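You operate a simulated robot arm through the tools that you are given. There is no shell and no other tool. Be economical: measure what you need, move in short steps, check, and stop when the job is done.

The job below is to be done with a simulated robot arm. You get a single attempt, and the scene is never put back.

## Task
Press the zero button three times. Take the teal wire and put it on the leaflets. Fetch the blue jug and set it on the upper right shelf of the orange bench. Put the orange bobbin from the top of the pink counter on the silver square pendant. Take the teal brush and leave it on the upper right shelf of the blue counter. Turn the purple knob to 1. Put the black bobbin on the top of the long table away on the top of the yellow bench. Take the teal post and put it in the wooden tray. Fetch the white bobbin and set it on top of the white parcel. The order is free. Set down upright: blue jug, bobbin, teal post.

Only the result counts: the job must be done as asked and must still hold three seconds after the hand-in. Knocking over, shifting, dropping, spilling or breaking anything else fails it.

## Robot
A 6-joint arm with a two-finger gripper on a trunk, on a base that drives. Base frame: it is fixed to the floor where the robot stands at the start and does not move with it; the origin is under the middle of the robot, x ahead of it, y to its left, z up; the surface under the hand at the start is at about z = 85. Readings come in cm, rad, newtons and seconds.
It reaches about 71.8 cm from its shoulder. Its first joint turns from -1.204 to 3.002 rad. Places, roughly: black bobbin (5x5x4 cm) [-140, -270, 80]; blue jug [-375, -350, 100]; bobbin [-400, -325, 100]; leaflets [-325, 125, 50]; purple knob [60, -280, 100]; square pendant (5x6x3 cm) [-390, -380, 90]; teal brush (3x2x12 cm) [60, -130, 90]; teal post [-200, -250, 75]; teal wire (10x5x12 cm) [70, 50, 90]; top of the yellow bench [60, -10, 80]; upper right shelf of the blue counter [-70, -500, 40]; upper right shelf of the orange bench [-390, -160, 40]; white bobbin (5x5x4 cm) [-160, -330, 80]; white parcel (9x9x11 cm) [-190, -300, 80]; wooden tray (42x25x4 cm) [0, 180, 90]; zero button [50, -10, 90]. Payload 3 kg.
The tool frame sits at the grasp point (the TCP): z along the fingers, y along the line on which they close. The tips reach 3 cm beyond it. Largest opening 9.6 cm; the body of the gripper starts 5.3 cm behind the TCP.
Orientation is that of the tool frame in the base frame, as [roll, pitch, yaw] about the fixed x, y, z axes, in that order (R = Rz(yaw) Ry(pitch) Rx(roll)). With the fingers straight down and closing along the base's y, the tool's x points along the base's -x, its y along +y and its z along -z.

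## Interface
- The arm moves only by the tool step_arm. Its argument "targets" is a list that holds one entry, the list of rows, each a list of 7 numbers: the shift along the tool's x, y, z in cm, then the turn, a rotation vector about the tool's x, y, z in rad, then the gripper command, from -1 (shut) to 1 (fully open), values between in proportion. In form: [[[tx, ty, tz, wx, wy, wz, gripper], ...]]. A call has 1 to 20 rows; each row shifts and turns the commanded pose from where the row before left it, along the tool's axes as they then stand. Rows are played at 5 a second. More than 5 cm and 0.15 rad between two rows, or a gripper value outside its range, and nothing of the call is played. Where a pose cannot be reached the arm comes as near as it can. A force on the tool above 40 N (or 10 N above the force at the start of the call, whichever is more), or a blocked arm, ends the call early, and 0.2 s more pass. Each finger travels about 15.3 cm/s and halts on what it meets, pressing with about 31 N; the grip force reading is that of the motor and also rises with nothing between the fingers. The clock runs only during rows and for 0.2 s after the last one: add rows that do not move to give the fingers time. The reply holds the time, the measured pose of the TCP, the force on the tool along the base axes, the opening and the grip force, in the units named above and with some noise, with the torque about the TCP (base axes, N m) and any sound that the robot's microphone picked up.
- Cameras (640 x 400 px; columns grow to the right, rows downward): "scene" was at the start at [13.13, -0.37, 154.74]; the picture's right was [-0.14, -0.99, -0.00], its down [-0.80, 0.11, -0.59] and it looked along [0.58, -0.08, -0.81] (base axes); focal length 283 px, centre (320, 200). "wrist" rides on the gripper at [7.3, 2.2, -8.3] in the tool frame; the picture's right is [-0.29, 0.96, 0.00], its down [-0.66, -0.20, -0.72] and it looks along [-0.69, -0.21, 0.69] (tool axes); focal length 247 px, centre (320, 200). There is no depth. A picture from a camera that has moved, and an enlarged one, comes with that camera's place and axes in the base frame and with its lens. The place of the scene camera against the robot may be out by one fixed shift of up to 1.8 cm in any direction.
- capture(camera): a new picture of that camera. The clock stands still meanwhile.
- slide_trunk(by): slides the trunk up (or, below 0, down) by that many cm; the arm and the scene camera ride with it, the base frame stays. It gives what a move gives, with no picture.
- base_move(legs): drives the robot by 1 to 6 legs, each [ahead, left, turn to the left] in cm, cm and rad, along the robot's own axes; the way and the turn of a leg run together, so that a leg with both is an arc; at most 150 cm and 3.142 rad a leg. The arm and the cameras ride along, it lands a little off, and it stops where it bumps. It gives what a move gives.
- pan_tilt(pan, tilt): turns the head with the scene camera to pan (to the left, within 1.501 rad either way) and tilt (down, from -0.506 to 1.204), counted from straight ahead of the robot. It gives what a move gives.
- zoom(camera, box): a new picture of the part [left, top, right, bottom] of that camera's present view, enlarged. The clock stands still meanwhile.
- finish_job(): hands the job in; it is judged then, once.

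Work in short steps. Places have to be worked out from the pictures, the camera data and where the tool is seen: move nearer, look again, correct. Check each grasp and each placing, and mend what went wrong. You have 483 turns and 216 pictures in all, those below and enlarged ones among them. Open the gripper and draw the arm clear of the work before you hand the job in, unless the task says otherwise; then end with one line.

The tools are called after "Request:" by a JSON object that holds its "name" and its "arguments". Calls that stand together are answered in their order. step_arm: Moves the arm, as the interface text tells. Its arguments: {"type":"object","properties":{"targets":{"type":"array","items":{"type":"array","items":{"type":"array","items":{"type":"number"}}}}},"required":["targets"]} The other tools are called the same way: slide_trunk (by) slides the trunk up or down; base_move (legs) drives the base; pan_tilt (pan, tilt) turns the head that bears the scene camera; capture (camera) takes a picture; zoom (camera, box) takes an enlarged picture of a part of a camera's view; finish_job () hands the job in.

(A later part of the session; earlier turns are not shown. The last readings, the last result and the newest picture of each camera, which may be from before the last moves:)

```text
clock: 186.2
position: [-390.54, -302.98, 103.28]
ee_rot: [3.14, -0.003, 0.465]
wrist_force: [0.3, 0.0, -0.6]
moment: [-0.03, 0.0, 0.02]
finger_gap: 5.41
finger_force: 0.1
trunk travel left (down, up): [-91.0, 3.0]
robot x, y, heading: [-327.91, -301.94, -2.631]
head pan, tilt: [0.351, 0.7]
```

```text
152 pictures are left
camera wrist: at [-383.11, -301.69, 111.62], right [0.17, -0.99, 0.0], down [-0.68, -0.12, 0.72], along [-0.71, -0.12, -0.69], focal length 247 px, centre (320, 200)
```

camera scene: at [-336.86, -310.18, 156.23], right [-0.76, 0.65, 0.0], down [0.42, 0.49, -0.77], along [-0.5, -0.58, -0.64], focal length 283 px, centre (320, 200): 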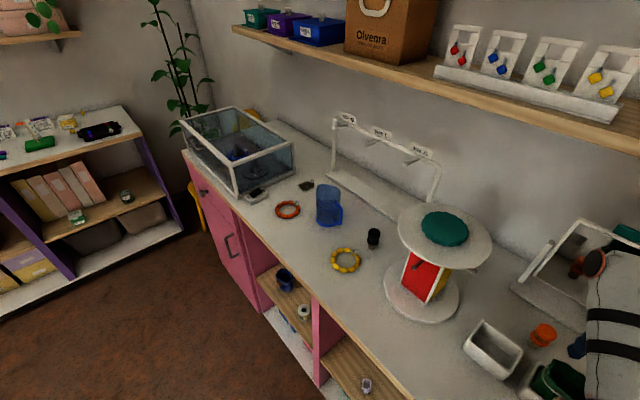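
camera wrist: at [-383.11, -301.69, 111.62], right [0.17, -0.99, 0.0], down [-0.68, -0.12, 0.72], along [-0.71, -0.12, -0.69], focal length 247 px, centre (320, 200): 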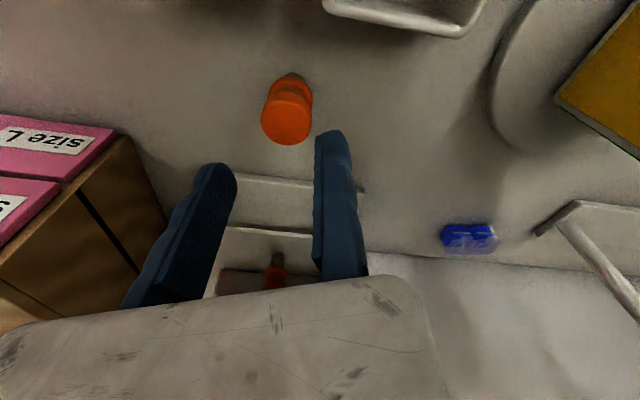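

Bobbin at tool y of -2.4, well between the fingers. I make a small correction and descend to z = 94.5.

Request:
{"name": "step_arm", "arguments": {"targets": [[[-0.2, -0.4, 3, 0, 0, 0, 0.125], [0, 0, 3, 0, 0, 0, 0.125], [0, 0, 2.8, 0, 0, 0, 0.125], [0, 0, 0, 0, 0, 0, 0.125]]]}}

Request:
{"name": "capture", "arguments": {"camera": "wrist"}}

```text
clock: 187.2
position: [-389.93, -302.71, 94.83]
ee_rot: [3.139, -0.003, 0.464]
wrist_force: [-1.3, -0.3, -0.3]
moment: [0.01, 0.0, 0.01]
finger_gap: 5.4
finger_force: 0.1
out of reach, approached as far as the arm can: row 3
trunk travel left (down, up): [-91.0, 3.0]
robot x, y, heading: [-327.86, -302.14, -2.63]
head pan, tilt: [0.351, 0.7]
```

```text
151 pictures are left
camera wrist: at [-382.55, -301.25, 103.18], right [0.17, -0.99, 0.0], down [-0.68, -0.12, 0.72], along [-0.71, -0.12, -0.69], focal length 247 px, centre (320, 200)
```

wrist: 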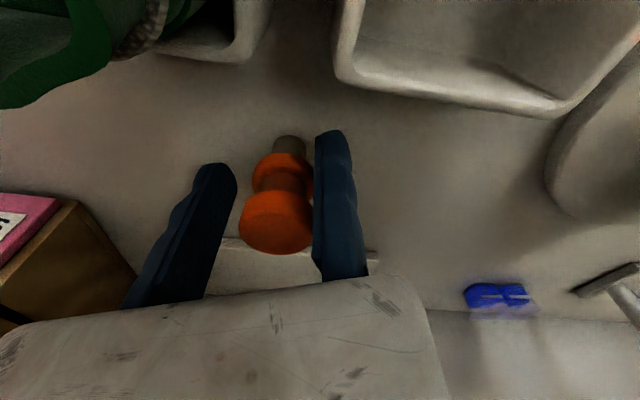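

The bobbin is between the fingers but about 0.9 cm further out; I nudge the base ahead by that much.

Request:
{"name": "base_move", "arguments": {"legs": [[1.0, 0, 0]]}}

Request:
{"name": "step_arm", "arguments": {"targets": [[[0, 0, 0, 0, 0, 0, -0.1], [0, 0, 0, 0, 0, 0, -0.4], [0, 0, 0, 0, 0, 0, -1], [0, 0, 0, 0, 0, 0, -1], [0, 0, 0, 0, 0, 0, -1]]]}}

Request:
{"name": "capture", "arguments": {"camera": "wrist"}}

```text
clock: 187.9
position: [-390.67, -302.97, 94.88]
ee_rot: [3.14, -0.004, 0.464]
wrist_force: [-0.6, 0.9, -0.5]
moment: [-0.01, 0.0, 0.0]
finger_gap: 5.41
finger_force: 0.0
trunk travel left (down, up): [-91.0, 3.0]
robot x, y, heading: [-329.1, -302.23, -2.632]
head pan, tilt: [0.351, 0.7]
```

```text
clock: 189.1
position: [-390.81, -303.14, 94.77]
ee_rot: [3.139, -0.004, 0.464]
wrist_force: [0.6, 0.0, -0.3]
moment: [0.0, 0.01, -0.01]
finger_gap: 3.27
finger_force: 30.7
trunk travel left (down, up): [-91.0, 3.0]
robot x, y, heading: [-328.76, -302.37, -2.628]
head pan, tilt: [0.351, 0.7]
```

```text
150 pictures are left
camera wrist: at [-383.42, -301.74, 103.17], right [0.17, -0.99, 0.0], down [-0.69, -0.12, 0.72], along [-0.71, -0.12, -0.69], focal length 247 px, centre (320, 200)
```

wrist: 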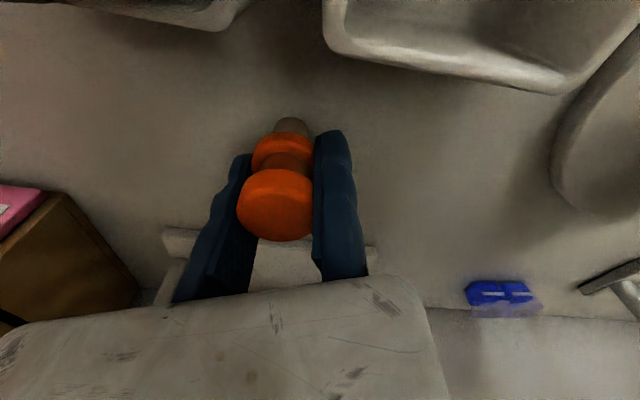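

Gripped at 3.27 cm. I lift a few cm and look.

Request:
{"name": "step_arm", "arguments": {"targets": [[[0, 0, -2, 0, 0, 0, -1], [0, 0, -2, 0, 0, 0, -1], [0, 0, -2, 0, 0, 0, -1], [0, 0, 0, 0, 0, 0, -1]]]}}

Request:
{"name": "capture", "arguments": {"camera": "wrist"}}

Request:
{"name": "zoom", "arguments": {"camera": "scene", "box": [440, 260, 640, 400]}}

```text
clock: 190.1
position: [-392.41, -303.5, 100.06]
ee_rot: [3.14, -0.007, 0.466]
wrist_force: [0.2, -0.9, 0.3]
moment: [0.0, -0.03, 0.02]
finger_gap: 3.28
finger_force: 31.0
out of reach, approached as far as the arm can: row 1, 2, 3
trunk travel left (down, up): [-91.0, 3.0]
robot x, y, heading: [-329.14, -302.54, -2.631]
head pan, tilt: [0.351, 0.7]
```

```text
149 pictures are left
camera wrist: at [-385.07, -302.17, 108.48], right [0.17, -0.99, 0.0], down [-0.69, -0.12, 0.72], along [-0.71, -0.12, -0.7], focal length 247 px, centre (320, 200)
```

wrist: 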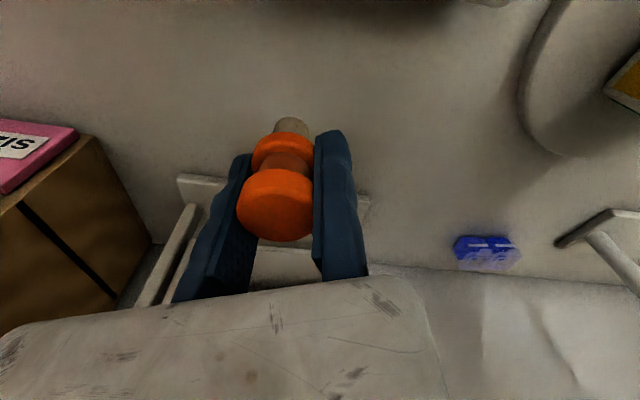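

```text
2.86 times, centred on (540, 330) of scene
camera zoom: at [-337.9, -310.67, 156.22], right [-0.76, 0.65, 0.0], down [0.42, 0.49, -0.76], along [-0.5, -0.58, -0.64], focal length 808 px, centre (-309, -171)
```

zoom: 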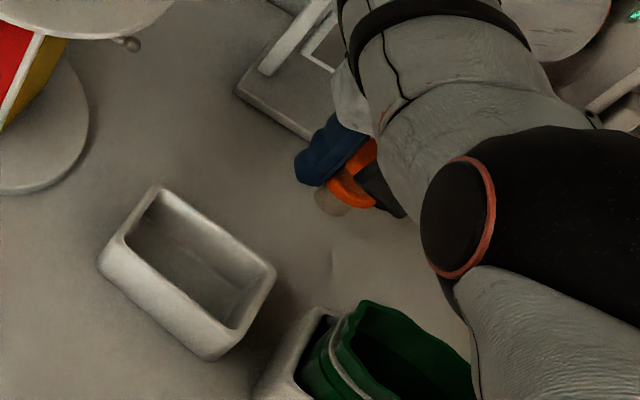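

The bobbin came up whole, stem included (its foot is about 5.9 cm below the TCP). I back away from the counter, drive along it toward the pendant, staying in front of the counter edge.

Request:
{"name": "slide_trunk", "arguments": {"by": 2.5}}

Request:
{"name": "base_move", "arguments": {"legs": [[-26.2, 14.7, 0], [38.6, 68.9, 0]]}}

Request:
{"name": "pan_tilt", "arguments": {"pan": -0.4, "tilt": 0.75}}

Request:
{"name": "capture", "arguments": {"camera": "scene"}}

Request:
{"name": "capture", "arguments": {"camera": "wrist"}}

```text
clock: 190.8
position: [-392.5, -303.46, 102.59]
ee_rot: [3.141, -0.01, 0.464]
wrist_force: [-0.1, 0.2, -0.6]
moment: [0.03, 0.03, 0.02]
finger_gap: 3.28
finger_force: 31.6
trunk travel left (down, up): [-93.5, 0.5]
robot x, y, heading: [-328.96, -302.23, -2.632]
head pan, tilt: [0.351, 0.7]
```

```text
clock: 196.8
position: [-361.16, -383.22, 102.65]
ee_rot: [3.14, -0.009, 0.467]
wrist_force: [0.4, -0.8, -0.6]
moment: [0.02, -0.01, 0.01]
finger_gap: 3.28
finger_force: 31.3
trunk travel left (down, up): [-93.5, 0.5]
robot x, y, heading: [-297.79, -381.8, -2.626]
head pan, tilt: [0.351, 0.7]
```

```text
clock: 197.8
position: [-361.09, -383.16, 102.59]
ee_rot: [3.139, -0.008, 0.468]
wrist_force: [-0.2, 0.5, 0.6]
moment: [-0.03, 0.0, 0.01]
finger_gap: 3.25
finger_force: 30.7
trunk travel left (down, up): [-93.5, 0.5]
robot x, y, heading: [-297.51, -382.07, -2.625]
head pan, tilt: [-0.4, 0.75]
```

```text
147 pictures are left
camera scene: at [-309.3, -384.69, 158.29], right [-0.12, 0.99, 0.0], down [0.68, 0.08, -0.73], along [-0.73, -0.09, -0.68], focal length 283 px, centre (320, 200)
```

scene: 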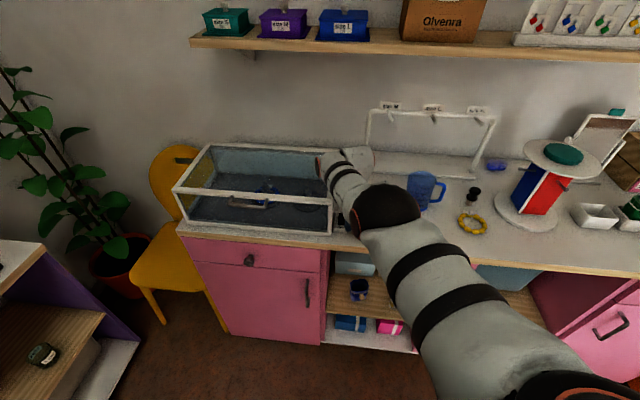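

```text
146 pictures are left
camera wrist: at [-353.76, -381.82, 110.97], right [0.17, -0.99, 0.0], down [-0.69, -0.12, 0.72], along [-0.71, -0.12, -0.7], focal length 247 px, centre (320, 200)
```

wrist: 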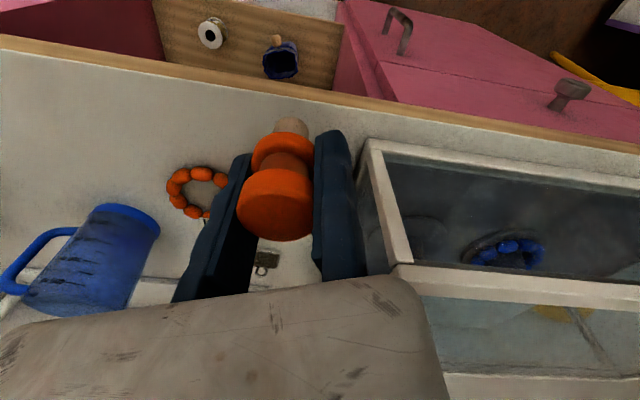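

The pendant lies at about [-390.8, -379.4]; the aquarium's right wall is near y = -389.6 with its rim at z of about 104. I drive in 27 cm at this height, keeping y near -381.

Request:
{"name": "base_move", "arguments": {"legs": [[22.6, -14.9, 0]]}}

Request:
{"name": "capture", "arguments": {"camera": "wrist"}}

```text
clock: 199.8
position: [-387.78, -381.78, 102.59]
ee_rot: [3.14, -0.006, 0.47]
wrist_force: [0.5, 0.3, -1.1]
moment: [0.01, -0.01, 0.03]
finger_gap: 3.27
finger_force: 30.6
trunk travel left (down, up): [-93.5, 0.5]
robot x, y, heading: [-324.4, -380.13, -2.623]
head pan, tilt: [-0.4, 0.75]
```

```text
145 pictures are left
camera wrist: at [-380.37, -380.38, 111.04], right [0.17, -0.99, 0.0], down [-0.69, -0.12, 0.72], along [-0.71, -0.12, -0.7], focal length 247 px, centre (320, 200)
```

wrist: 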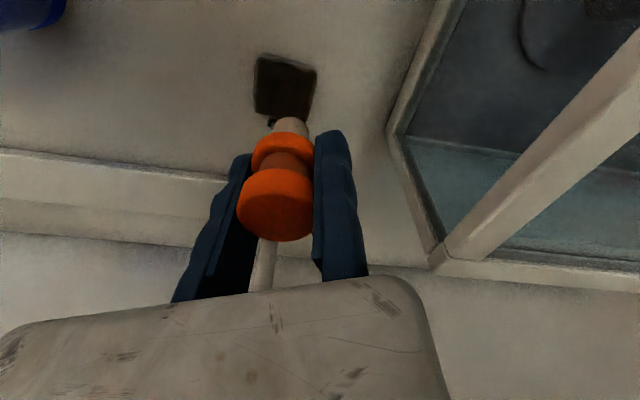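

The pendant's plate is centred near [-389.3, -378.9]; the bobbin foot needs about 1.65 cm along tool -y. I shift and descend most of the way.

Request:
{"name": "step_arm", "arguments": {"targets": [[[0.05, -1.65, 0, 0, 0, 0, -1], [0, 0, 2.5, 0, 0, 0, -1], [0, 0, 2.5, 0, 0, 0, -1], [0, 0, 0, 0, 0, 0, -1]]]}}

Request:
{"name": "capture", "arguments": {"camera": "wrist"}}

```text
clock: 200.8
position: [-386.89, -379.99, 98.18]
ee_rot: [3.139, -0.008, 0.469]
wrist_force: [0.1, -0.7, -0.7]
moment: [-0.03, 0.03, 0.03]
finger_gap: 3.26
finger_force: 31.2
out of reach, approached as far as the arm can: row 2, 3
trunk travel left (down, up): [-93.5, 0.5]
robot x, y, heading: [-324.36, -380.27, -2.624]
head pan, tilt: [-0.4, 0.75]
```

```text
144 pictures are left
camera wrist: at [-379.56, -378.66, 106.49], right [0.17, -0.99, 0.0], down [-0.69, -0.12, 0.72], along [-0.71, -0.12, -0.7], focal length 247 px, centre (320, 200)
```

wrist: 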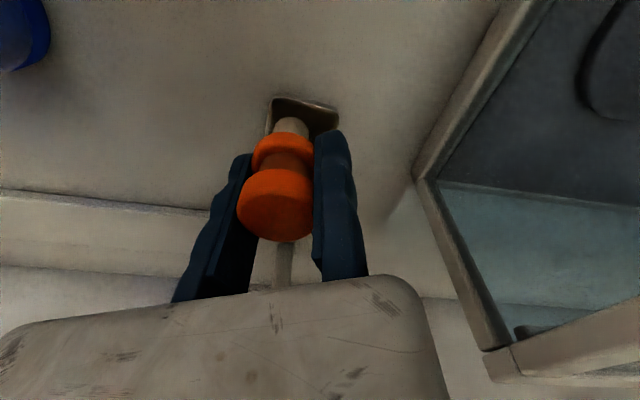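

The reach is at its limit, so I nudge the base ahead 4 cm and correct with the arm.

Request:
{"name": "base_move", "arguments": {"legs": [[4, 0, 0]]}}

Request:
{"name": "step_arm", "arguments": {"targets": [[[2.6, -0.6, 0, 0, 0, 0, -1], [0, 0, 0, 0, 0, 0, -1]]]}}

Request:
{"name": "capture", "arguments": {"camera": "wrist"}}

```text
clock: 201.6
position: [-390.01, -381.8, 98.56]
ee_rot: [3.139, -0.004, 0.469]
wrist_force: [0.4, 0.6, 0.0]
moment: [-0.03, 0.01, -0.04]
finger_gap: 3.27
finger_force: 30.6
trunk travel left (down, up): [-93.5, 0.5]
robot x, y, heading: [-327.98, -382.61, -2.621]
head pan, tilt: [-0.4, 0.75]
```

```text
clock: 202.2
position: [-390.03, -380.7, 97.61]
ee_rot: [3.14, -0.01, 0.469]
wrist_force: [0.3, -0.1, -0.5]
moment: [0.0, 0.03, 0.0]
finger_gap: 3.27
finger_force: 30.9
out of reach, approached as far as the arm can: row 1
trunk travel left (down, up): [-93.5, 0.5]
robot x, y, heading: [-327.58, -382.41, -2.625]
head pan, tilt: [-0.4, 0.75]
```

```text
143 pictures are left
camera wrist: at [-382.78, -379.27, 105.94], right [0.17, -0.99, 0.0], down [-0.69, -0.12, 0.72], along [-0.71, -0.12, -0.7], focal length 247 px, centre (320, 200)
```

wrist: 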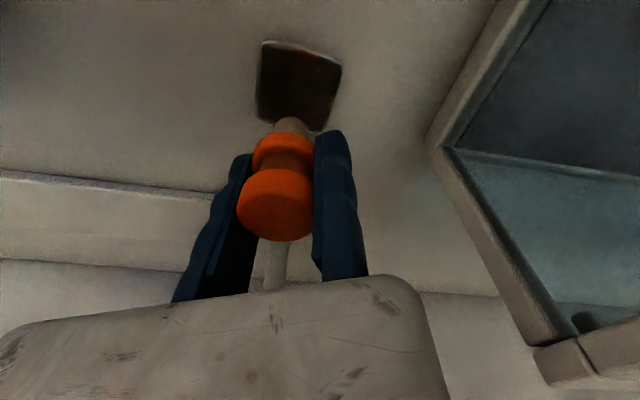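

The command had kept its earlier target, which is now reached. The pendant centre is again [-389.4, -378.8], so I pull back 1.65 cm along tool x and look from there.

Request:
{"name": "step_arm", "arguments": {"targets": [[[1.65, 0.28, 0, 0, 0, 0, -1], [0, 0, 0, 0, 0, 0, -1]]]}}

Request:
{"name": "step_arm", "arguments": {"targets": [[[0, 0, 1, 0, 0, 0, -1], [0, 0, 0, 0, 0, 0, -1]]]}}

Request:
{"name": "zoom", "arguments": {"camera": "wrist", "box": [200, 60, 400, 260]}}

```text
clock: 202.8
position: [-390.13, -380.52, 97.17]
ee_rot: [3.14, -0.01, 0.469]
wrist_force: [0.0, 0.3, 0.1]
moment: [0.0, 0.04, -0.05]
finger_gap: 3.28
finger_force: 30.8
out of reach, approached as far as the arm can: row 1
trunk travel left (down, up): [-93.5, 0.5]
robot x, y, heading: [-327.68, -382.29, -2.623]
head pan, tilt: [-0.4, 0.75]
```

```text
clock: 203.4
position: [-389.98, -380.57, 96.16]
ee_rot: [3.139, -0.007, 0.47]
wrist_force: [0.4, -0.3, -0.9]
moment: [-0.05, -0.04, 0.0]
finger_gap: 3.26
finger_force: 30.7
trunk travel left (down, up): [-93.5, 0.5]
robot x, y, heading: [-327.79, -382.39, -2.627]
head pan, tilt: [-0.4, 0.75]
```

```text
2.00 times, centred on (300, 160) of wrist
camera zoom: at [-382.66, -379.21, 104.53], right [0.17, -0.99, 0.0], down [-0.69, -0.12, 0.72], along [-0.71, -0.12, -0.7], focal length 494 px, centre (360, 280)
```

zoom: 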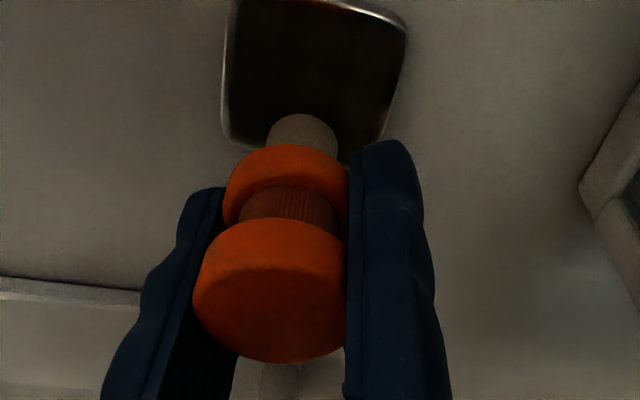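

The retraction did not take while the command was out of reach; now it is back in reach, so I repeat it.

Request:
{"name": "step_arm", "arguments": {"targets": [[[0.8, 0.1, 0, 0, 0, 0, -1], [0.8, 0.1, 0, 0, 0, 0, -1], [0, 0, 0, 0, 0, 0, -1]]]}}

Request:
{"name": "zoom", "arguments": {"camera": "wrist", "box": [200, 60, 400, 260]}}

```text
clock: 204.2
position: [-389.62, -380.18, 95.81]
ee_rot: [3.139, -0.012, 0.471]
wrist_force: [-0.3, -0.2, 0.7]
moment: [-0.03, -0.01, 0.01]
finger_gap: 3.25
finger_force: 30.7
out of reach, approached as far as the arm can: row 1, 2
trunk travel left (down, up): [-93.5, 0.5]
robot x, y, heading: [-327.5, -382.4, -2.625]
head pan, tilt: [-0.4, 0.75]
```

```text
2.00 times, centred on (300, 160) of wrist
camera zoom: at [-382.26, -378.85, 104.15], right [0.17, -0.99, 0.0], down [-0.69, -0.12, 0.71], along [-0.7, -0.12, -0.7], focal length 494 px, centre (360, 280)
```

zoom: 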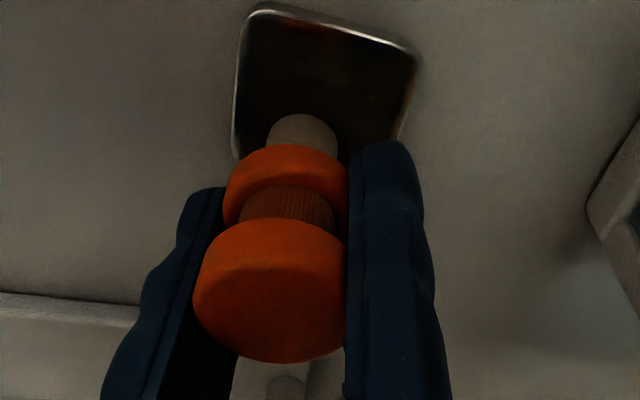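

Retracting by arm stalls here, so I shift the base 1.2 cm in +x to centre the foot on the pendant.

Request:
{"name": "base_move", "arguments": {"legs": [[-1.1, 0.6, 0]]}}

Request:
{"name": "zoom", "arguments": {"camera": "wrist", "box": [200, 60, 400, 260]}}

```text
clock: 205.0
position: [-388.54, -380.1, 95.5]
ee_rot: [3.139, -0.015, 0.471]
wrist_force: [-0.3, -0.1, -1.3]
moment: [0.0, -0.01, 0.0]
finger_gap: 3.26
finger_force: 30.7
trunk travel left (down, up): [-93.5, 0.5]
robot x, y, heading: [-326.36, -382.02, -2.624]
head pan, tilt: [-0.4, 0.75]
```

```text
2.00 times, centred on (300, 160) of wrist
camera zoom: at [-381.24, -378.83, 104.0], right [0.17, -0.99, 0.0], down [-0.69, -0.12, 0.71], along [-0.7, -0.12, -0.7], focal length 494 px, centre (360, 280)
```

zoom: 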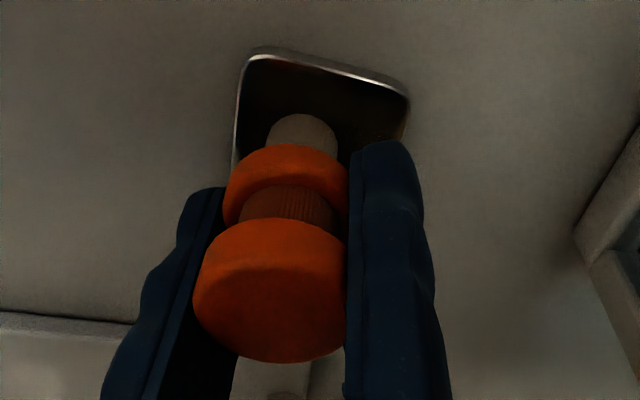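

Centred. I go down the last millimetres with the trunk, feeling for contact.

Request:
{"name": "slide_trunk", "arguments": {"by": -0.3}}

Request:
{"name": "slide_trunk", "arguments": {"by": -0.3}}

```text
clock: 205.5
position: [-388.33, -380.17, 95.49]
ee_rot: [3.14, -0.01, 0.47]
wrist_force: [1.1, 0.1, 1.9]
moment: [0.03, -0.01, 0.0]
finger_gap: 3.27
finger_force: 31.7
trunk travel left (down, up): [-93.2, 0.8]
robot x, y, heading: [-326.61, -382.08, -2.623]
head pan, tilt: [-0.4, 0.75]
```

```text
clock: 206.0
position: [-388.35, -380.11, 95.59]
ee_rot: [3.141, -0.006, 0.47]
wrist_force: [-2.3, 2.2, 16.2]
moment: [0.27, 0.18, 0.06]
finger_gap: 3.27
finger_force: 31.1
trunk travel left (down, up): [-92.9, 1.1]
robot x, y, heading: [-326.37, -382.29, -2.622]
head pan, tilt: [-0.4, 0.75]
```

Contact (16 N). I open the fingers and check.

Request:
{"name": "step_arm", "arguments": {"targets": [[[0, 0, 0, 0, 0, 0, -0.2], [0, 0, 0, 0, 0, 0, 0], [0, 0, 0, 0, 0, 0, 0.1]]]}}

Request:
{"name": "zoom", "arguments": {"camera": "wrist", "box": [200, 60, 400, 260]}}

```text
clock: 206.8
position: [-388.35, -380.16, 95.19]
ee_rot: [3.14, -0.012, 0.471]
wrist_force: [0.0, 0.2, -0.2]
moment: [0.0, -0.02, 0.01]
finger_gap: 5.29
finger_force: 0.1
trunk travel left (down, up): [-92.9, 1.1]
robot x, y, heading: [-326.5, -382.0, -2.622]
head pan, tilt: [-0.4, 0.75]
```

```text
2.00 times, centred on (300, 160) of wrist
camera zoom: at [-381.0, -378.83, 103.54], right [0.17, -0.99, 0.0], down [-0.69, -0.12, 0.71], along [-0.7, -0.12, -0.7], focal length 494 px, centre (360, 280)
```

zoom: 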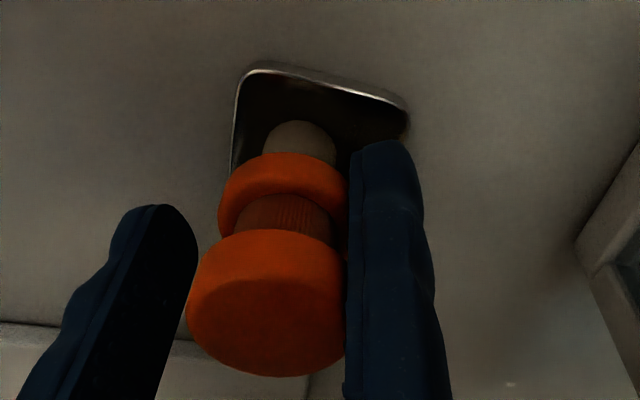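

The bobbin stands on the pendant. I move the fixed finger off it with a 0.6 cm base shift to the left, then raise with the trunk and arm.

Request:
{"name": "base_move", "arguments": {"legs": [[0, 0.6, 0]]}}

Request:
{"name": "zoom", "arguments": {"camera": "wrist", "box": [200, 60, 400, 260]}}

```text
clock: 207.6
position: [-387.96, -380.65, 95.16]
ee_rot: [3.139, -0.012, 0.468]
wrist_force: [-0.8, 0.6, -0.4]
moment: [0.0, 0.01, -0.02]
finger_gap: 5.28
finger_force: 0.0
trunk travel left (down, up): [-92.9, 1.1]
robot x, y, heading: [-326.38, -383.08, -2.619]
head pan, tilt: [-0.4, 0.75]
```

```text
2.00 times, centred on (300, 160) of wrist
camera zoom: at [-380.74, -379.24, 103.52], right [0.17, -0.99, 0.0], down [-0.69, -0.12, 0.71], along [-0.7, -0.12, -0.7], focal length 494 px, centre (360, 280)
```

zoom: 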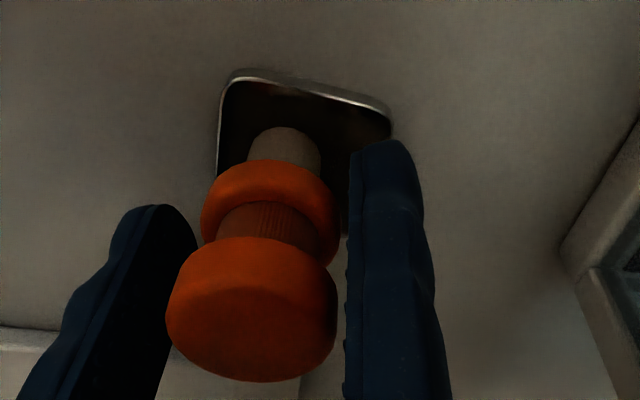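

Both fingers are clear. I raise with the trunk first and then the arm in small rows.

Request:
{"name": "slide_trunk", "arguments": {"by": 1.0}}

Request:
{"name": "step_arm", "arguments": {"targets": [[[0, 0, -1.5, 0, 0, 0, 0.1], [0, 0, -1.5, 0, 0, 0, 0.1], [0, 0, 0, 0, 0, 0, 0.1]]]}}

Request:
{"name": "capture", "arguments": {"camera": "wrist"}}

```text
clock: 208.1
position: [-388.13, -380.58, 96.34]
ee_rot: [3.14, -0.01, 0.469]
wrist_force: [0.2, 0.0, 0.2]
moment: [-0.02, -0.01, -0.01]
finger_gap: 5.27
finger_force: 0.1
trunk travel left (down, up): [-93.9, 0.1]
robot x, y, heading: [-326.3, -382.79, -2.624]
head pan, tilt: [-0.4, 0.75]
```

```text
clock: 208.9
position: [-388.87, -380.89, 98.88]
ee_rot: [3.137, -0.014, 0.471]
wrist_force: [-0.3, -0.3, 0.1]
moment: [-0.01, 0.03, -0.01]
finger_gap: 5.28
finger_force: 0.1
out of reach, approached as far as the arm can: row 1, 2
trunk travel left (down, up): [-93.9, 0.1]
robot x, y, heading: [-326.12, -383.02, -2.622]
head pan, tilt: [-0.4, 0.75]
```

```text
137 pictures are left
camera wrist: at [-381.7, -379.54, 107.21], right [0.17, -0.99, 0.0], down [-0.69, -0.12, 0.71], along [-0.7, -0.12, -0.7], focal length 247 px, centre (320, 200)
```

wrist: 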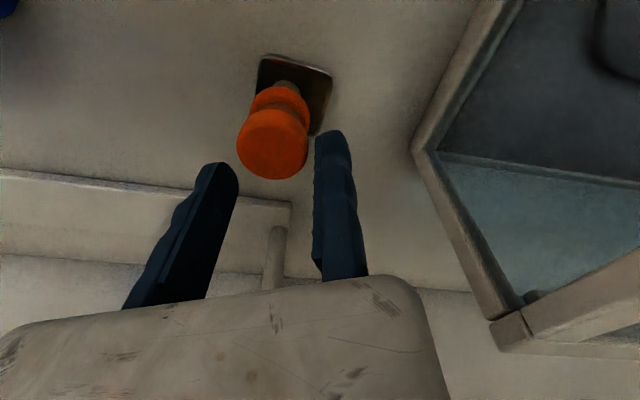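

It stays put. I lift 4 cm more, and then back off.

Request:
{"name": "step_arm", "arguments": {"targets": [[[0, 0, -2, 0, 0, 0, 0.1], [0, 0, -2, 0, 0, 0, 0.1], [0, 0, -2, 0, 0, 0, 0.1], [0, 0, 0, 0, 0, 0, 0.1]]]}}

```text
clock: 210.0
position: [-390.22, -381.1, 103.64]
ee_rot: [3.129, -0.031, 0.466]
wrist_force: [-1.8, -0.6, -8.3]
moment: [-0.82, -0.61, 0.08]
finger_gap: 5.28
finger_force: 0.1
out of reach, approached as far as the arm can: row 1, 2, 3
trunk travel left (down, up): [-93.9, 0.1]
robot x, y, heading: [-326.34, -382.73, -2.621]
head pan, tilt: [-0.4, 0.75]
stopped in row 4: the force on the tool passed its limit at 43 N (the readings are from after the stop); the commanded pose is now the measured one
```

The tool met something at 43 N, perhaps the display rack above. I look before moving.

Request:
{"name": "capture", "arguments": {"camera": "scene"}}

Request:
{"name": "capture", "arguments": {"camera": "wrist"}}

```text
136 pictures are left
camera scene: at [-338.25, -385.53, 158.69], right [-0.12, 0.99, 0.0], down [0.68, 0.08, -0.73], along [-0.72, -0.09, -0.68], focal length 283 px, centre (320, 200)
```

scene: 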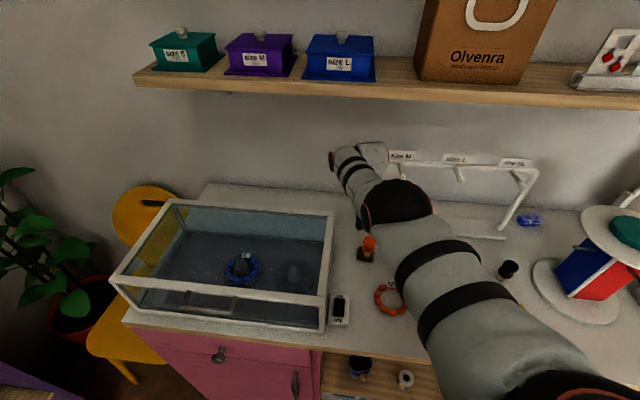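

```text
135 pictures are left
camera wrist: at [-383.18, -379.84, 112.1], right [0.17, -0.99, 0.0], down [-0.71, -0.12, 0.7], along [-0.69, -0.12, -0.72], focal length 247 px, centre (320, 200)
```

wrist: 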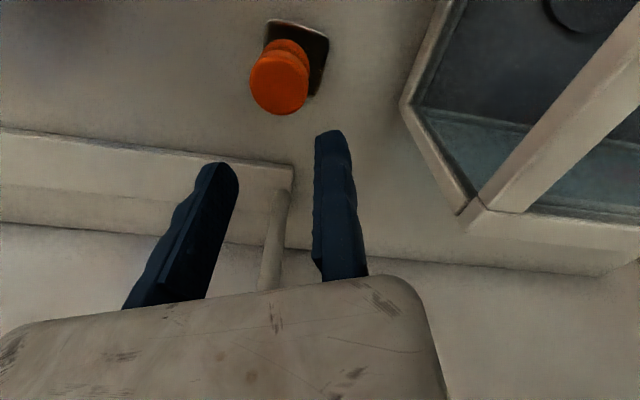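

The wrist touched a peg of the rack from below. I lower 1 cm to relieve it, then back straight away from the counter.

Request:
{"name": "slide_trunk", "arguments": {"by": -1.2}}

Request:
{"name": "base_move", "arguments": {"legs": [[-29.5, 16.9, 0]]}}

Request:
{"name": "capture", "arguments": {"camera": "scene"}}

```text
clock: 210.6
position: [-390.31, -381.33, 102.62]
ee_rot: [3.131, -0.027, 0.466]
wrist_force: [-0.2, -1.1, 0.3]
moment: [0.0, 0.04, -0.03]
finger_gap: 5.27
finger_force: 0.1
trunk travel left (down, up): [-92.7, 1.3]
robot x, y, heading: [-326.37, -382.59, -2.622]
head pan, tilt: [-0.4, 0.75]
```

```text
clock: 212.8
position: [-355.87, -381.87, 102.51]
ee_rot: [3.13, -0.029, 0.475]
wrist_force: [0.0, -0.3, 0.4]
moment: [0.0, -0.01, -0.03]
finger_gap: 5.27
finger_force: 0.1
trunk travel left (down, up): [-92.7, 1.3]
robot x, y, heading: [-291.89, -382.96, -2.616]
head pan, tilt: [-0.4, 0.75]
```

```text
134 pictures are left
camera scene: at [-303.63, -385.9, 157.48], right [-0.13, 0.99, 0.0], down [0.68, 0.09, -0.73], along [-0.72, -0.09, -0.68], focal length 283 px, centre (320, 200)
```

scene: 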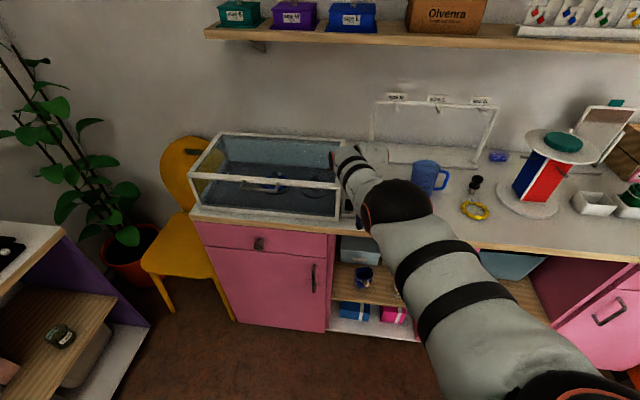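

The rack stands as before. Now the blue jug: I enlarge it to judge the direction of its handle.

Request:
{"name": "zoom", "arguments": {"camera": "scene", "box": [380, 130, 520, 230]}}

```text
4.00 times, centred on (450, 180) of scene
camera zoom: at [-303.63, -385.9, 157.48], right [-0.13, 0.99, 0.0], down [0.68, 0.09, -0.73], along [-0.72, -0.09, -0.68], focal length 1131 px, centre (-200, 280)
```

zoom: 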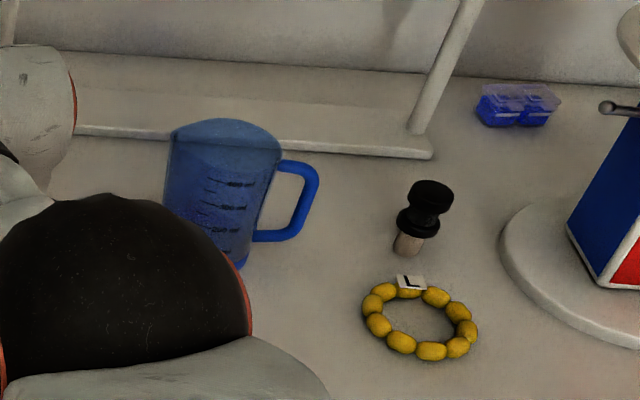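

The jug's handle points toward +y, with its bar near [-381, -353.5, 98]. I will come from the +y side facing -y, with the hand tilted forward. I drive up the lane a bit and turn.

Request:
{"name": "base_move", "arguments": {"legs": [[-37.1, -64, 0], [0, 0, 0.966]]}}

Request:
{"name": "pan_tilt", "arguments": {"pan": -0.8, "tilt": 0.75}}

Request:
{"name": "step_arm", "arguments": {"targets": [[[0, 0, 0, 0, -0.12, 0, 0.8], [0, 0, 0, 0, -0.12, 0, 0.8], [0, 0, 0, 0, -0.12, 0, 0.8], [0, 0, 0, 0, -0.12, 0, 0.8], [0, 0, 0, 0, -0.12, 0, 0.8], [0, 0, 0, 0, 0, 0, 0.8]]]}}

Request:
{"name": "capture", "arguments": {"camera": "scene"}}

Request:
{"name": "capture", "arguments": {"camera": "wrist"}}

```text
clock: 219.3
position: [-328.5, -362.74, 102.47]
ee_rot: [3.131, -0.029, 1.449]
wrist_force: [-0.7, 0.0, -0.3]
moment: [-0.03, 0.0, -0.01]
finger_gap: 5.28
finger_force: 0.0
trunk travel left (down, up): [-92.7, 1.3]
robot x, y, heading: [-291.8, -310.43, -1.644]
head pan, tilt: [-0.4, 0.75]
```

```text
clock: 220.1
position: [-328.59, -362.83, 102.56]
ee_rot: [3.129, -0.026, 1.448]
wrist_force: [-0.7, 0.8, -0.1]
moment: [0.01, 0.01, 0.0]
finger_gap: 5.27
finger_force: 0.1
trunk travel left (down, up): [-92.7, 1.3]
robot x, y, heading: [-291.81, -310.7, -1.647]
head pan, tilt: [-0.799, 0.75]
```

```text
clock: 221.5
position: [-332.29, -370.51, 99.97]
ee_rot: [3.129, 0.574, 1.44]
wrist_force: [-0.7, 0.6, 0.2]
moment: [0.01, 0.02, -0.01]
finger_gap: 8.63
finger_force: 0.1
out of reach, approached as far as the arm can: row 1, 2, 3, 4, 5
trunk travel left (down, up): [-92.7, 1.3]
robot x, y, heading: [-291.43, -310.41, -1.642]
head pan, tilt: [-0.799, 0.75]
```

```text
132 pictures are left
camera scene: at [-297.55, -320.16, 157.5], right [-0.64, 0.76, 0.0], down [0.52, 0.44, -0.73], along [-0.56, -0.47, -0.68], focal length 283 px, centre (320, 200)
```

scene: 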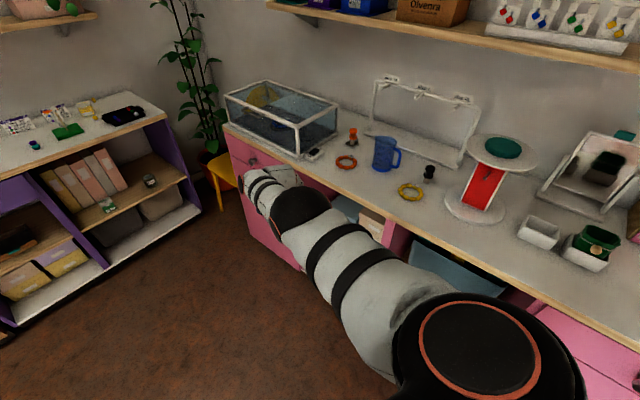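

```text
131 pictures are left
camera wrist: at [-328.79, -360.13, 102.92], right [0.92, -0.36, 0.17], down [-0.23, -0.13, 0.96], along [-0.33, -0.92, -0.21], focal length 247 px, centre (320, 200)
```

wrist: 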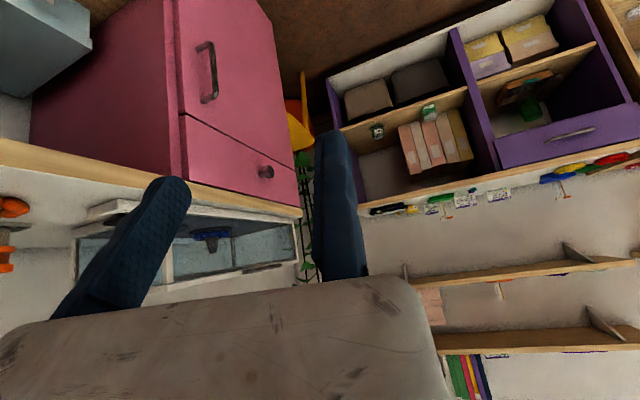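

The orange bobbin stands well on the pendant. The hand is tilted forward now; I draw it in toward the working spot ahead-right of the robot.

Request:
{"name": "step_arm", "arguments": {"targets": [[[2.9, -2.65, -3.05, 0, 0, 0, 0.8], [2.9, -2.65, -3.05, 0, 0, 0, 0.8], [2.9, -2.65, -3.05, 0, 0, 0, 0.8], [2.9, -2.65, -3.05, 0, 0, 0, 0.8], [0, 0, 0, 0, 0, 0, 0.8]]]}}

```text
clock: 222.7
position: [-346.43, -359.93, 100.28]
ee_rot: [3.129, 0.572, 1.443]
wrist_force: [0.2, -0.6, 0.1]
moment: [0.0, -0.02, -0.02]
finger_gap: 8.63
finger_force: 0.0
out of reach, approached as far as the arm can: row 1, 2, 3, 4
trunk travel left (down, up): [-92.7, 1.3]
robot x, y, heading: [-291.48, -310.39, -1.645]
head pan, tilt: [-0.799, 0.75]
```

The arm still clamps at its upper range; I command the remaining shift at this height.

Request:
{"name": "step_arm", "arguments": {"targets": [[[3.2, 2.4, -2.0, 0, 0, 0, 0.8], [3.2, 2.4, -2.0, 0, 0, 0, 0.8], [0, 0, 0, 0, 0, 0, 0.8]]]}}

```text
clock: 223.5
position: [-346.31, -357.97, 97.1]
ee_rot: [3.127, 0.573, 1.441]
wrist_force: [0.4, -0.3, 0.4]
moment: [-0.04, -0.04, 0.03]
finger_gap: 8.63
finger_force: 0.1
out of reach, approached as far as the arm can: row 1, 2
trunk travel left (down, up): [-92.7, 1.3]
robot x, y, heading: [-292.19, -310.7, -1.642]
head pan, tilt: [-0.799, 0.75]
```

The hand pose relative to the robot is usable as it stands (TCP at world offset (-54, -47) from the base), so I use base moves for the approach. First to a point in front of the counter edge at y = -347.5, opening 4.4 cm.

Request:
{"name": "step_arm", "arguments": {"targets": [[[0, 0, 0, 0, 0, 0, -0.08], [0, 0, 0, 0, 0, 0, -0.08]]]}}

Request:
{"name": "slide_trunk", "arguments": {"by": 1.2}}

Request:
{"name": "base_move", "arguments": {"legs": [[-8.9, -20.7, 0]]}}

Request:
{"name": "capture", "arguments": {"camera": "wrist"}}

Request:
{"name": "capture", "arguments": {"camera": "scene"}}

```text
clock: 224.1
position: [-346.43, -358.02, 97.11]
ee_rot: [3.128, 0.572, 1.44]
wrist_force: [-0.5, 0.3, -0.4]
moment: [0.01, -0.01, 0.0]
finger_gap: 4.42
finger_force: 0.2
trunk travel left (down, up): [-92.7, 1.3]
robot x, y, heading: [-291.61, -310.79, -1.644]
head pan, tilt: [-0.799, 0.75]
```

```text
clock: 224.7
position: [-346.34, -358.06, 98.44]
ee_rot: [3.128, 0.571, 1.443]
wrist_force: [0.1, -0.7, -0.2]
moment: [0.02, 0.01, 0.0]
finger_gap: 4.45
finger_force: 0.0
trunk travel left (down, up): [-93.9, 0.1]
robot x, y, heading: [-291.67, -310.3, -1.643]
head pan, tilt: [-0.799, 0.75]
```

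```text
clock: 226.4
position: [-366.58, -347.55, 98.29]
ee_rot: [3.127, 0.572, 1.437]
wrist_force: [0.7, 0.4, -0.9]
moment: [-0.02, 0.0, 0.0]
finger_gap: 4.4
finger_force: 0.0
trunk travel left (down, up): [-93.9, 0.1]
robot x, y, heading: [-311.61, -300.34, -1.649]
head pan, tilt: [-0.799, 0.75]
```

```text
130 pictures are left
camera wrist: at [-363.14, -337.17, 101.39], right [0.92, -0.37, 0.17], down [-0.23, -0.14, 0.96], along [-0.33, -0.92, -0.21], focal length 247 px, centre (320, 200)
```

wrist: 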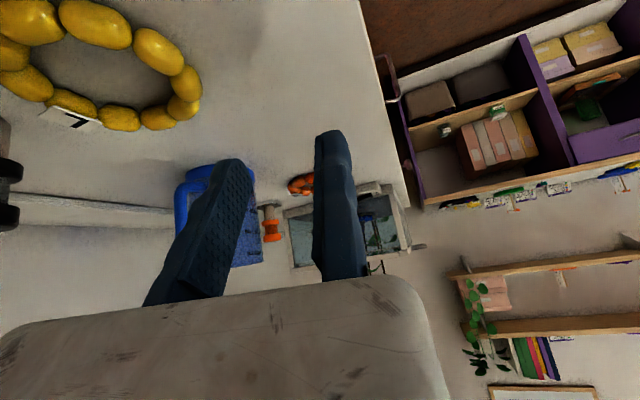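

```text
129 pictures are left
camera scene: at [-317.52, -309.93, 158.7], right [-0.64, 0.77, 0.0], down [0.52, 0.44, -0.73], along [-0.56, -0.47, -0.68], focal length 283 px, centre (320, 200)
```

scene: 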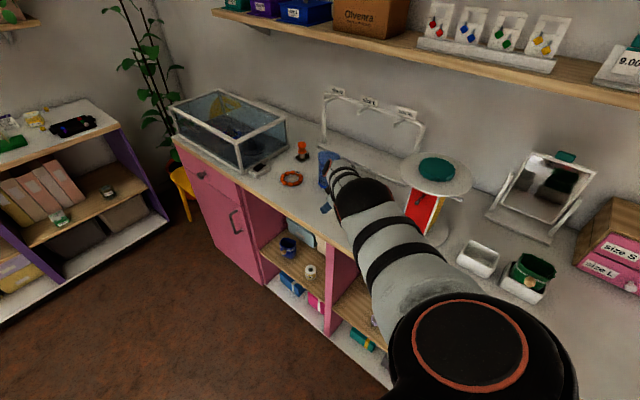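

I enlarge the jug in the wrist view.

Request:
{"name": "zoom", "arguments": {"camera": "wrist", "box": [120, 130, 320, 290]}}

```text
2.50 times, centred on (220, 210) of wrist
camera zoom: at [-363.14, -337.17, 101.39], right [0.92, -0.37, 0.17], down [-0.23, -0.14, 0.96], along [-0.33, -0.92, -0.21], focal length 617 px, centre (570, 175)
```

zoom: 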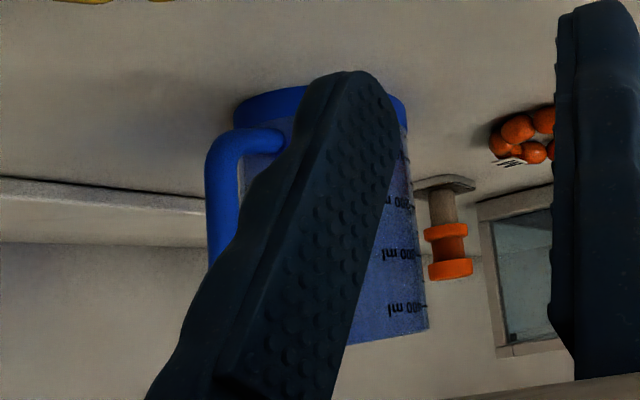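

Handle bar at about [-381.7, -352.7, 97], and the hand's direction fits the handle's plane. I slide in along -x at y = -347 to a point just behind the handle.

Request:
{"name": "base_move", "arguments": {"legs": [[0.5, -13.7, 0]]}}

Request:
{"name": "capture", "arguments": {"camera": "wrist"}}

```text
clock: 227.8
position: [-380.09, -346.97, 98.46]
ee_rot: [3.13, 0.572, 1.436]
wrist_force: [0.2, 0.0, 0.7]
moment: [-0.02, 0.01, 0.01]
finger_gap: 4.43
finger_force: 0.0
trunk travel left (down, up): [-93.9, 0.1]
robot x, y, heading: [-325.54, -299.94, -1.652]
head pan, tilt: [-0.799, 0.75]
```

```text
127 pictures are left
camera wrist: at [-376.57, -336.63, 101.43], right [0.92, -0.37, 0.17], down [-0.23, -0.14, 0.96], along [-0.33, -0.92, -0.21], focal length 247 px, centre (320, 200)
```

wrist: 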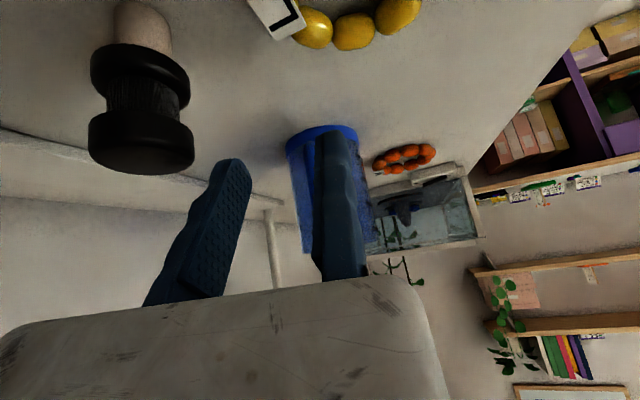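

I enlarge to find the handle relative to the fingers.

Request:
{"name": "zoom", "arguments": {"camera": "wrist", "box": [230, 100, 410, 270]}}

Request:
{"name": "zoom", "arguments": {"camera": "scene", "box": [250, 110, 410, 230]}}

```text
2.35 times, centred on (320, 185) of wrist
camera zoom: at [-376.57, -336.63, 101.43], right [0.92, -0.37, 0.17], down [-0.23, -0.14, 0.96], along [-0.33, -0.92, -0.21], focal length 581 px, centre (320, 235)
```

zoom: 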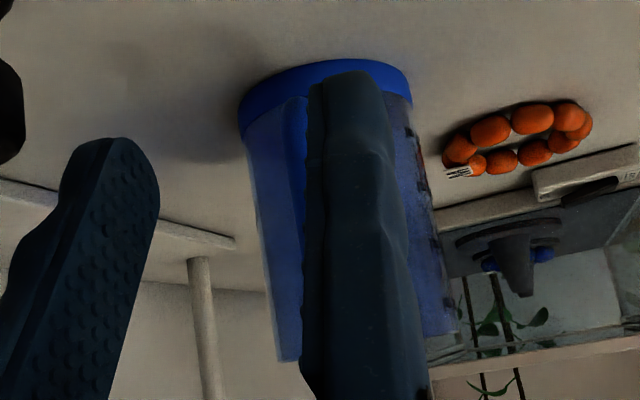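

```text
3.33 times, centred on (330, 170) of scene
camera zoom: at [-330.95, -309.32, 158.71], right [-0.64, 0.77, 0.0], down [0.52, 0.44, -0.73], along [-0.56, -0.47, -0.68], focal length 943 px, centre (287, 300)
```

zoom: 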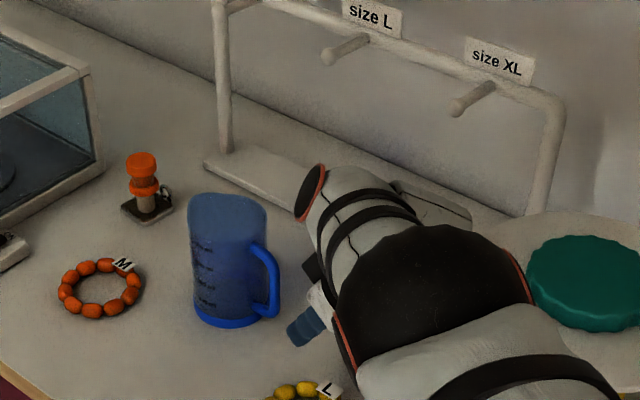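

The handle's bar is at about tool y of -1.5, between the fingers. I advance 5 cm in -y.

Request:
{"name": "base_move", "arguments": {"legs": [[5.0, 0.4, 0]]}}

Request:
{"name": "capture", "arguments": {"camera": "wrist"}}

Request:
{"name": "zoom", "arguments": {"camera": "scene", "box": [250, 110, 410, 230]}}

```text
clock: 228.7
position: [-380.11, -351.66, 98.43]
ee_rot: [3.126, 0.575, 1.437]
wrist_force: [-0.7, 0.3, -0.3]
moment: [-0.01, 0.01, -0.03]
finger_gap: 4.41
finger_force: 0.1
trunk travel left (down, up): [-93.9, 0.1]
robot x, y, heading: [-325.42, -304.75, -1.648]
head pan, tilt: [-0.799, 0.75]
```

```text
124 pictures are left
camera wrist: at [-376.7, -341.26, 101.52], right [0.92, -0.36, 0.17], down [-0.23, -0.13, 0.96], along [-0.33, -0.92, -0.21], focal length 247 px, centre (320, 200)
```

wrist: 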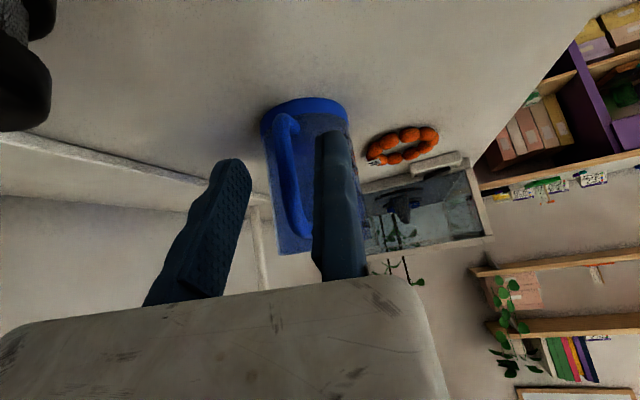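

```text
3.33 times, centred on (330, 170) of scene
camera zoom: at [-331.14, -313.73, 158.74], right [-0.64, 0.77, 0.0], down [0.52, 0.43, -0.73], along [-0.56, -0.47, -0.68], focal length 943 px, centre (287, 300)
```

zoom: 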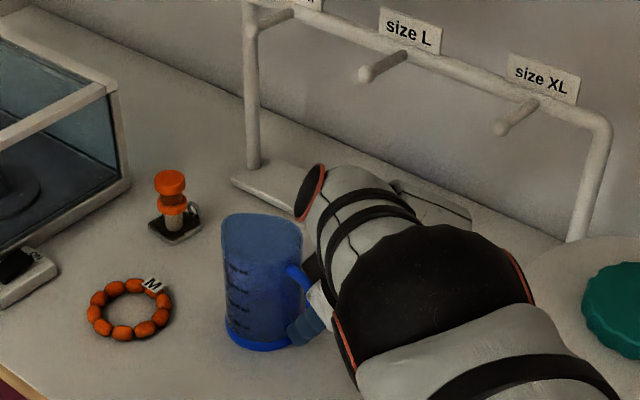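

The handle's bar sits between the fingers, about 1 cm from the fixed one. I close that gap with a small base shift before gripping.

Request:
{"name": "base_move", "arguments": {"legs": [[0, -0.8, 0]]}}

Request:
{"name": "step_arm", "arguments": {"targets": [[[0, 0, 0, 0, 0, 0, -0.3], [0, 0, 0, 0, 0, 0, -0.5], [0, 0, 0, 0, 0, 0, -0.6], [0, 0, 0, 0, 0, 0, -0.6]]]}}

Request:
{"name": "zoom", "arguments": {"camera": "wrist", "box": [200, 80, 400, 280]}}

```text
clock: 229.4
position: [-380.84, -352.1, 98.39]
ee_rot: [3.13, 0.571, 1.437]
wrist_force: [0.2, 0.7, -0.8]
moment: [0.02, 0.04, 0.02]
finger_gap: 4.43
finger_force: 0.1
trunk travel left (down, up): [-93.9, 0.1]
robot x, y, heading: [-325.8, -304.58, -1.647]
head pan, tilt: [-0.799, 0.75]
```

```text
clock: 230.4
position: [-380.88, -351.9, 98.37]
ee_rot: [3.127, 0.573, 1.436]
wrist_force: [0.2, 0.8, -0.1]
moment: [-0.01, 0.0, 0.03]
finger_gap: 1.91
finger_force: 0.1
trunk travel left (down, up): [-93.9, 0.1]
robot x, y, heading: [-326.0, -304.49, -1.646]
head pan, tilt: [-0.799, 0.75]
```

```text
2.00 times, centred on (300, 180) of wrist
camera zoom: at [-377.52, -341.58, 101.35], right [0.92, -0.37, 0.17], down [-0.23, -0.14, 0.96], along [-0.33, -0.92, -0.21], focal length 494 px, centre (360, 240)
```

zoom: 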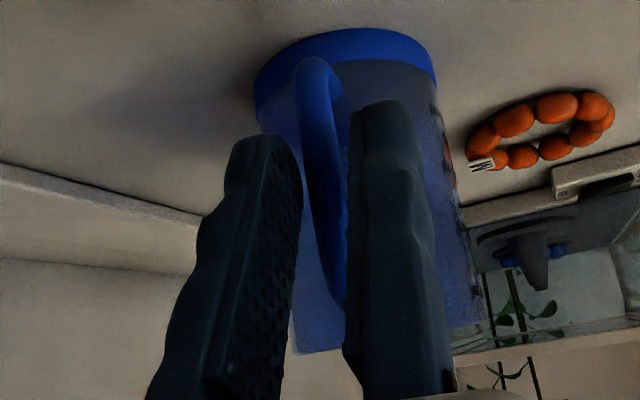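

The bar stands between the fingers at a 1.9 cm gap. I close fully.

Request:
{"name": "step_arm", "arguments": {"targets": [[[0, 0, 0, 0, 0, 0, -0.8], [0, 0, 0, 0, 0, 0, -1], [0, 0, 0, 0, 0, 0, -1], [0, 0, 0, 0, 0, 0, -1]]]}}

Request:
{"name": "zoom", "arguments": {"camera": "wrist", "box": [200, 80, 400, 280]}}

```text
clock: 231.4
position: [-380.86, -351.86, 98.3]
ee_rot: [3.128, 0.572, 1.436]
wrist_force: [-0.2, -1.1, -0.2]
moment: [-0.05, 0.09, -0.04]
finger_gap: 0.98
finger_force: 30.9
trunk travel left (down, up): [-93.9, 0.1]
robot x, y, heading: [-325.83, -304.25, -1.651]
head pan, tilt: [-0.799, 0.75]
```

```text
2.00 times, centred on (300, 180) of wrist
camera zoom: at [-377.52, -341.59, 101.35], right [0.92, -0.37, 0.17], down [-0.23, -0.14, 0.96], along [-0.33, -0.92, -0.21], focal length 494 px, centre (360, 240)
```

zoom: 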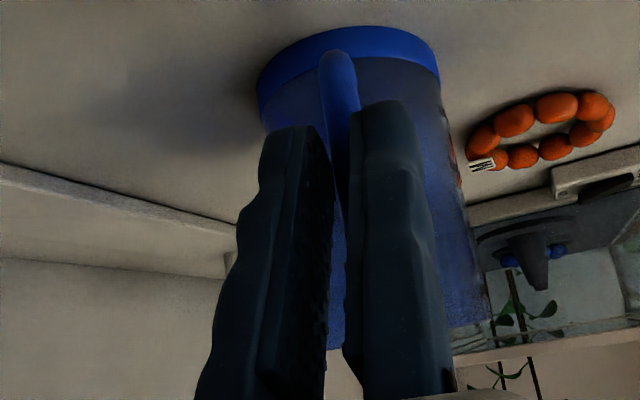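

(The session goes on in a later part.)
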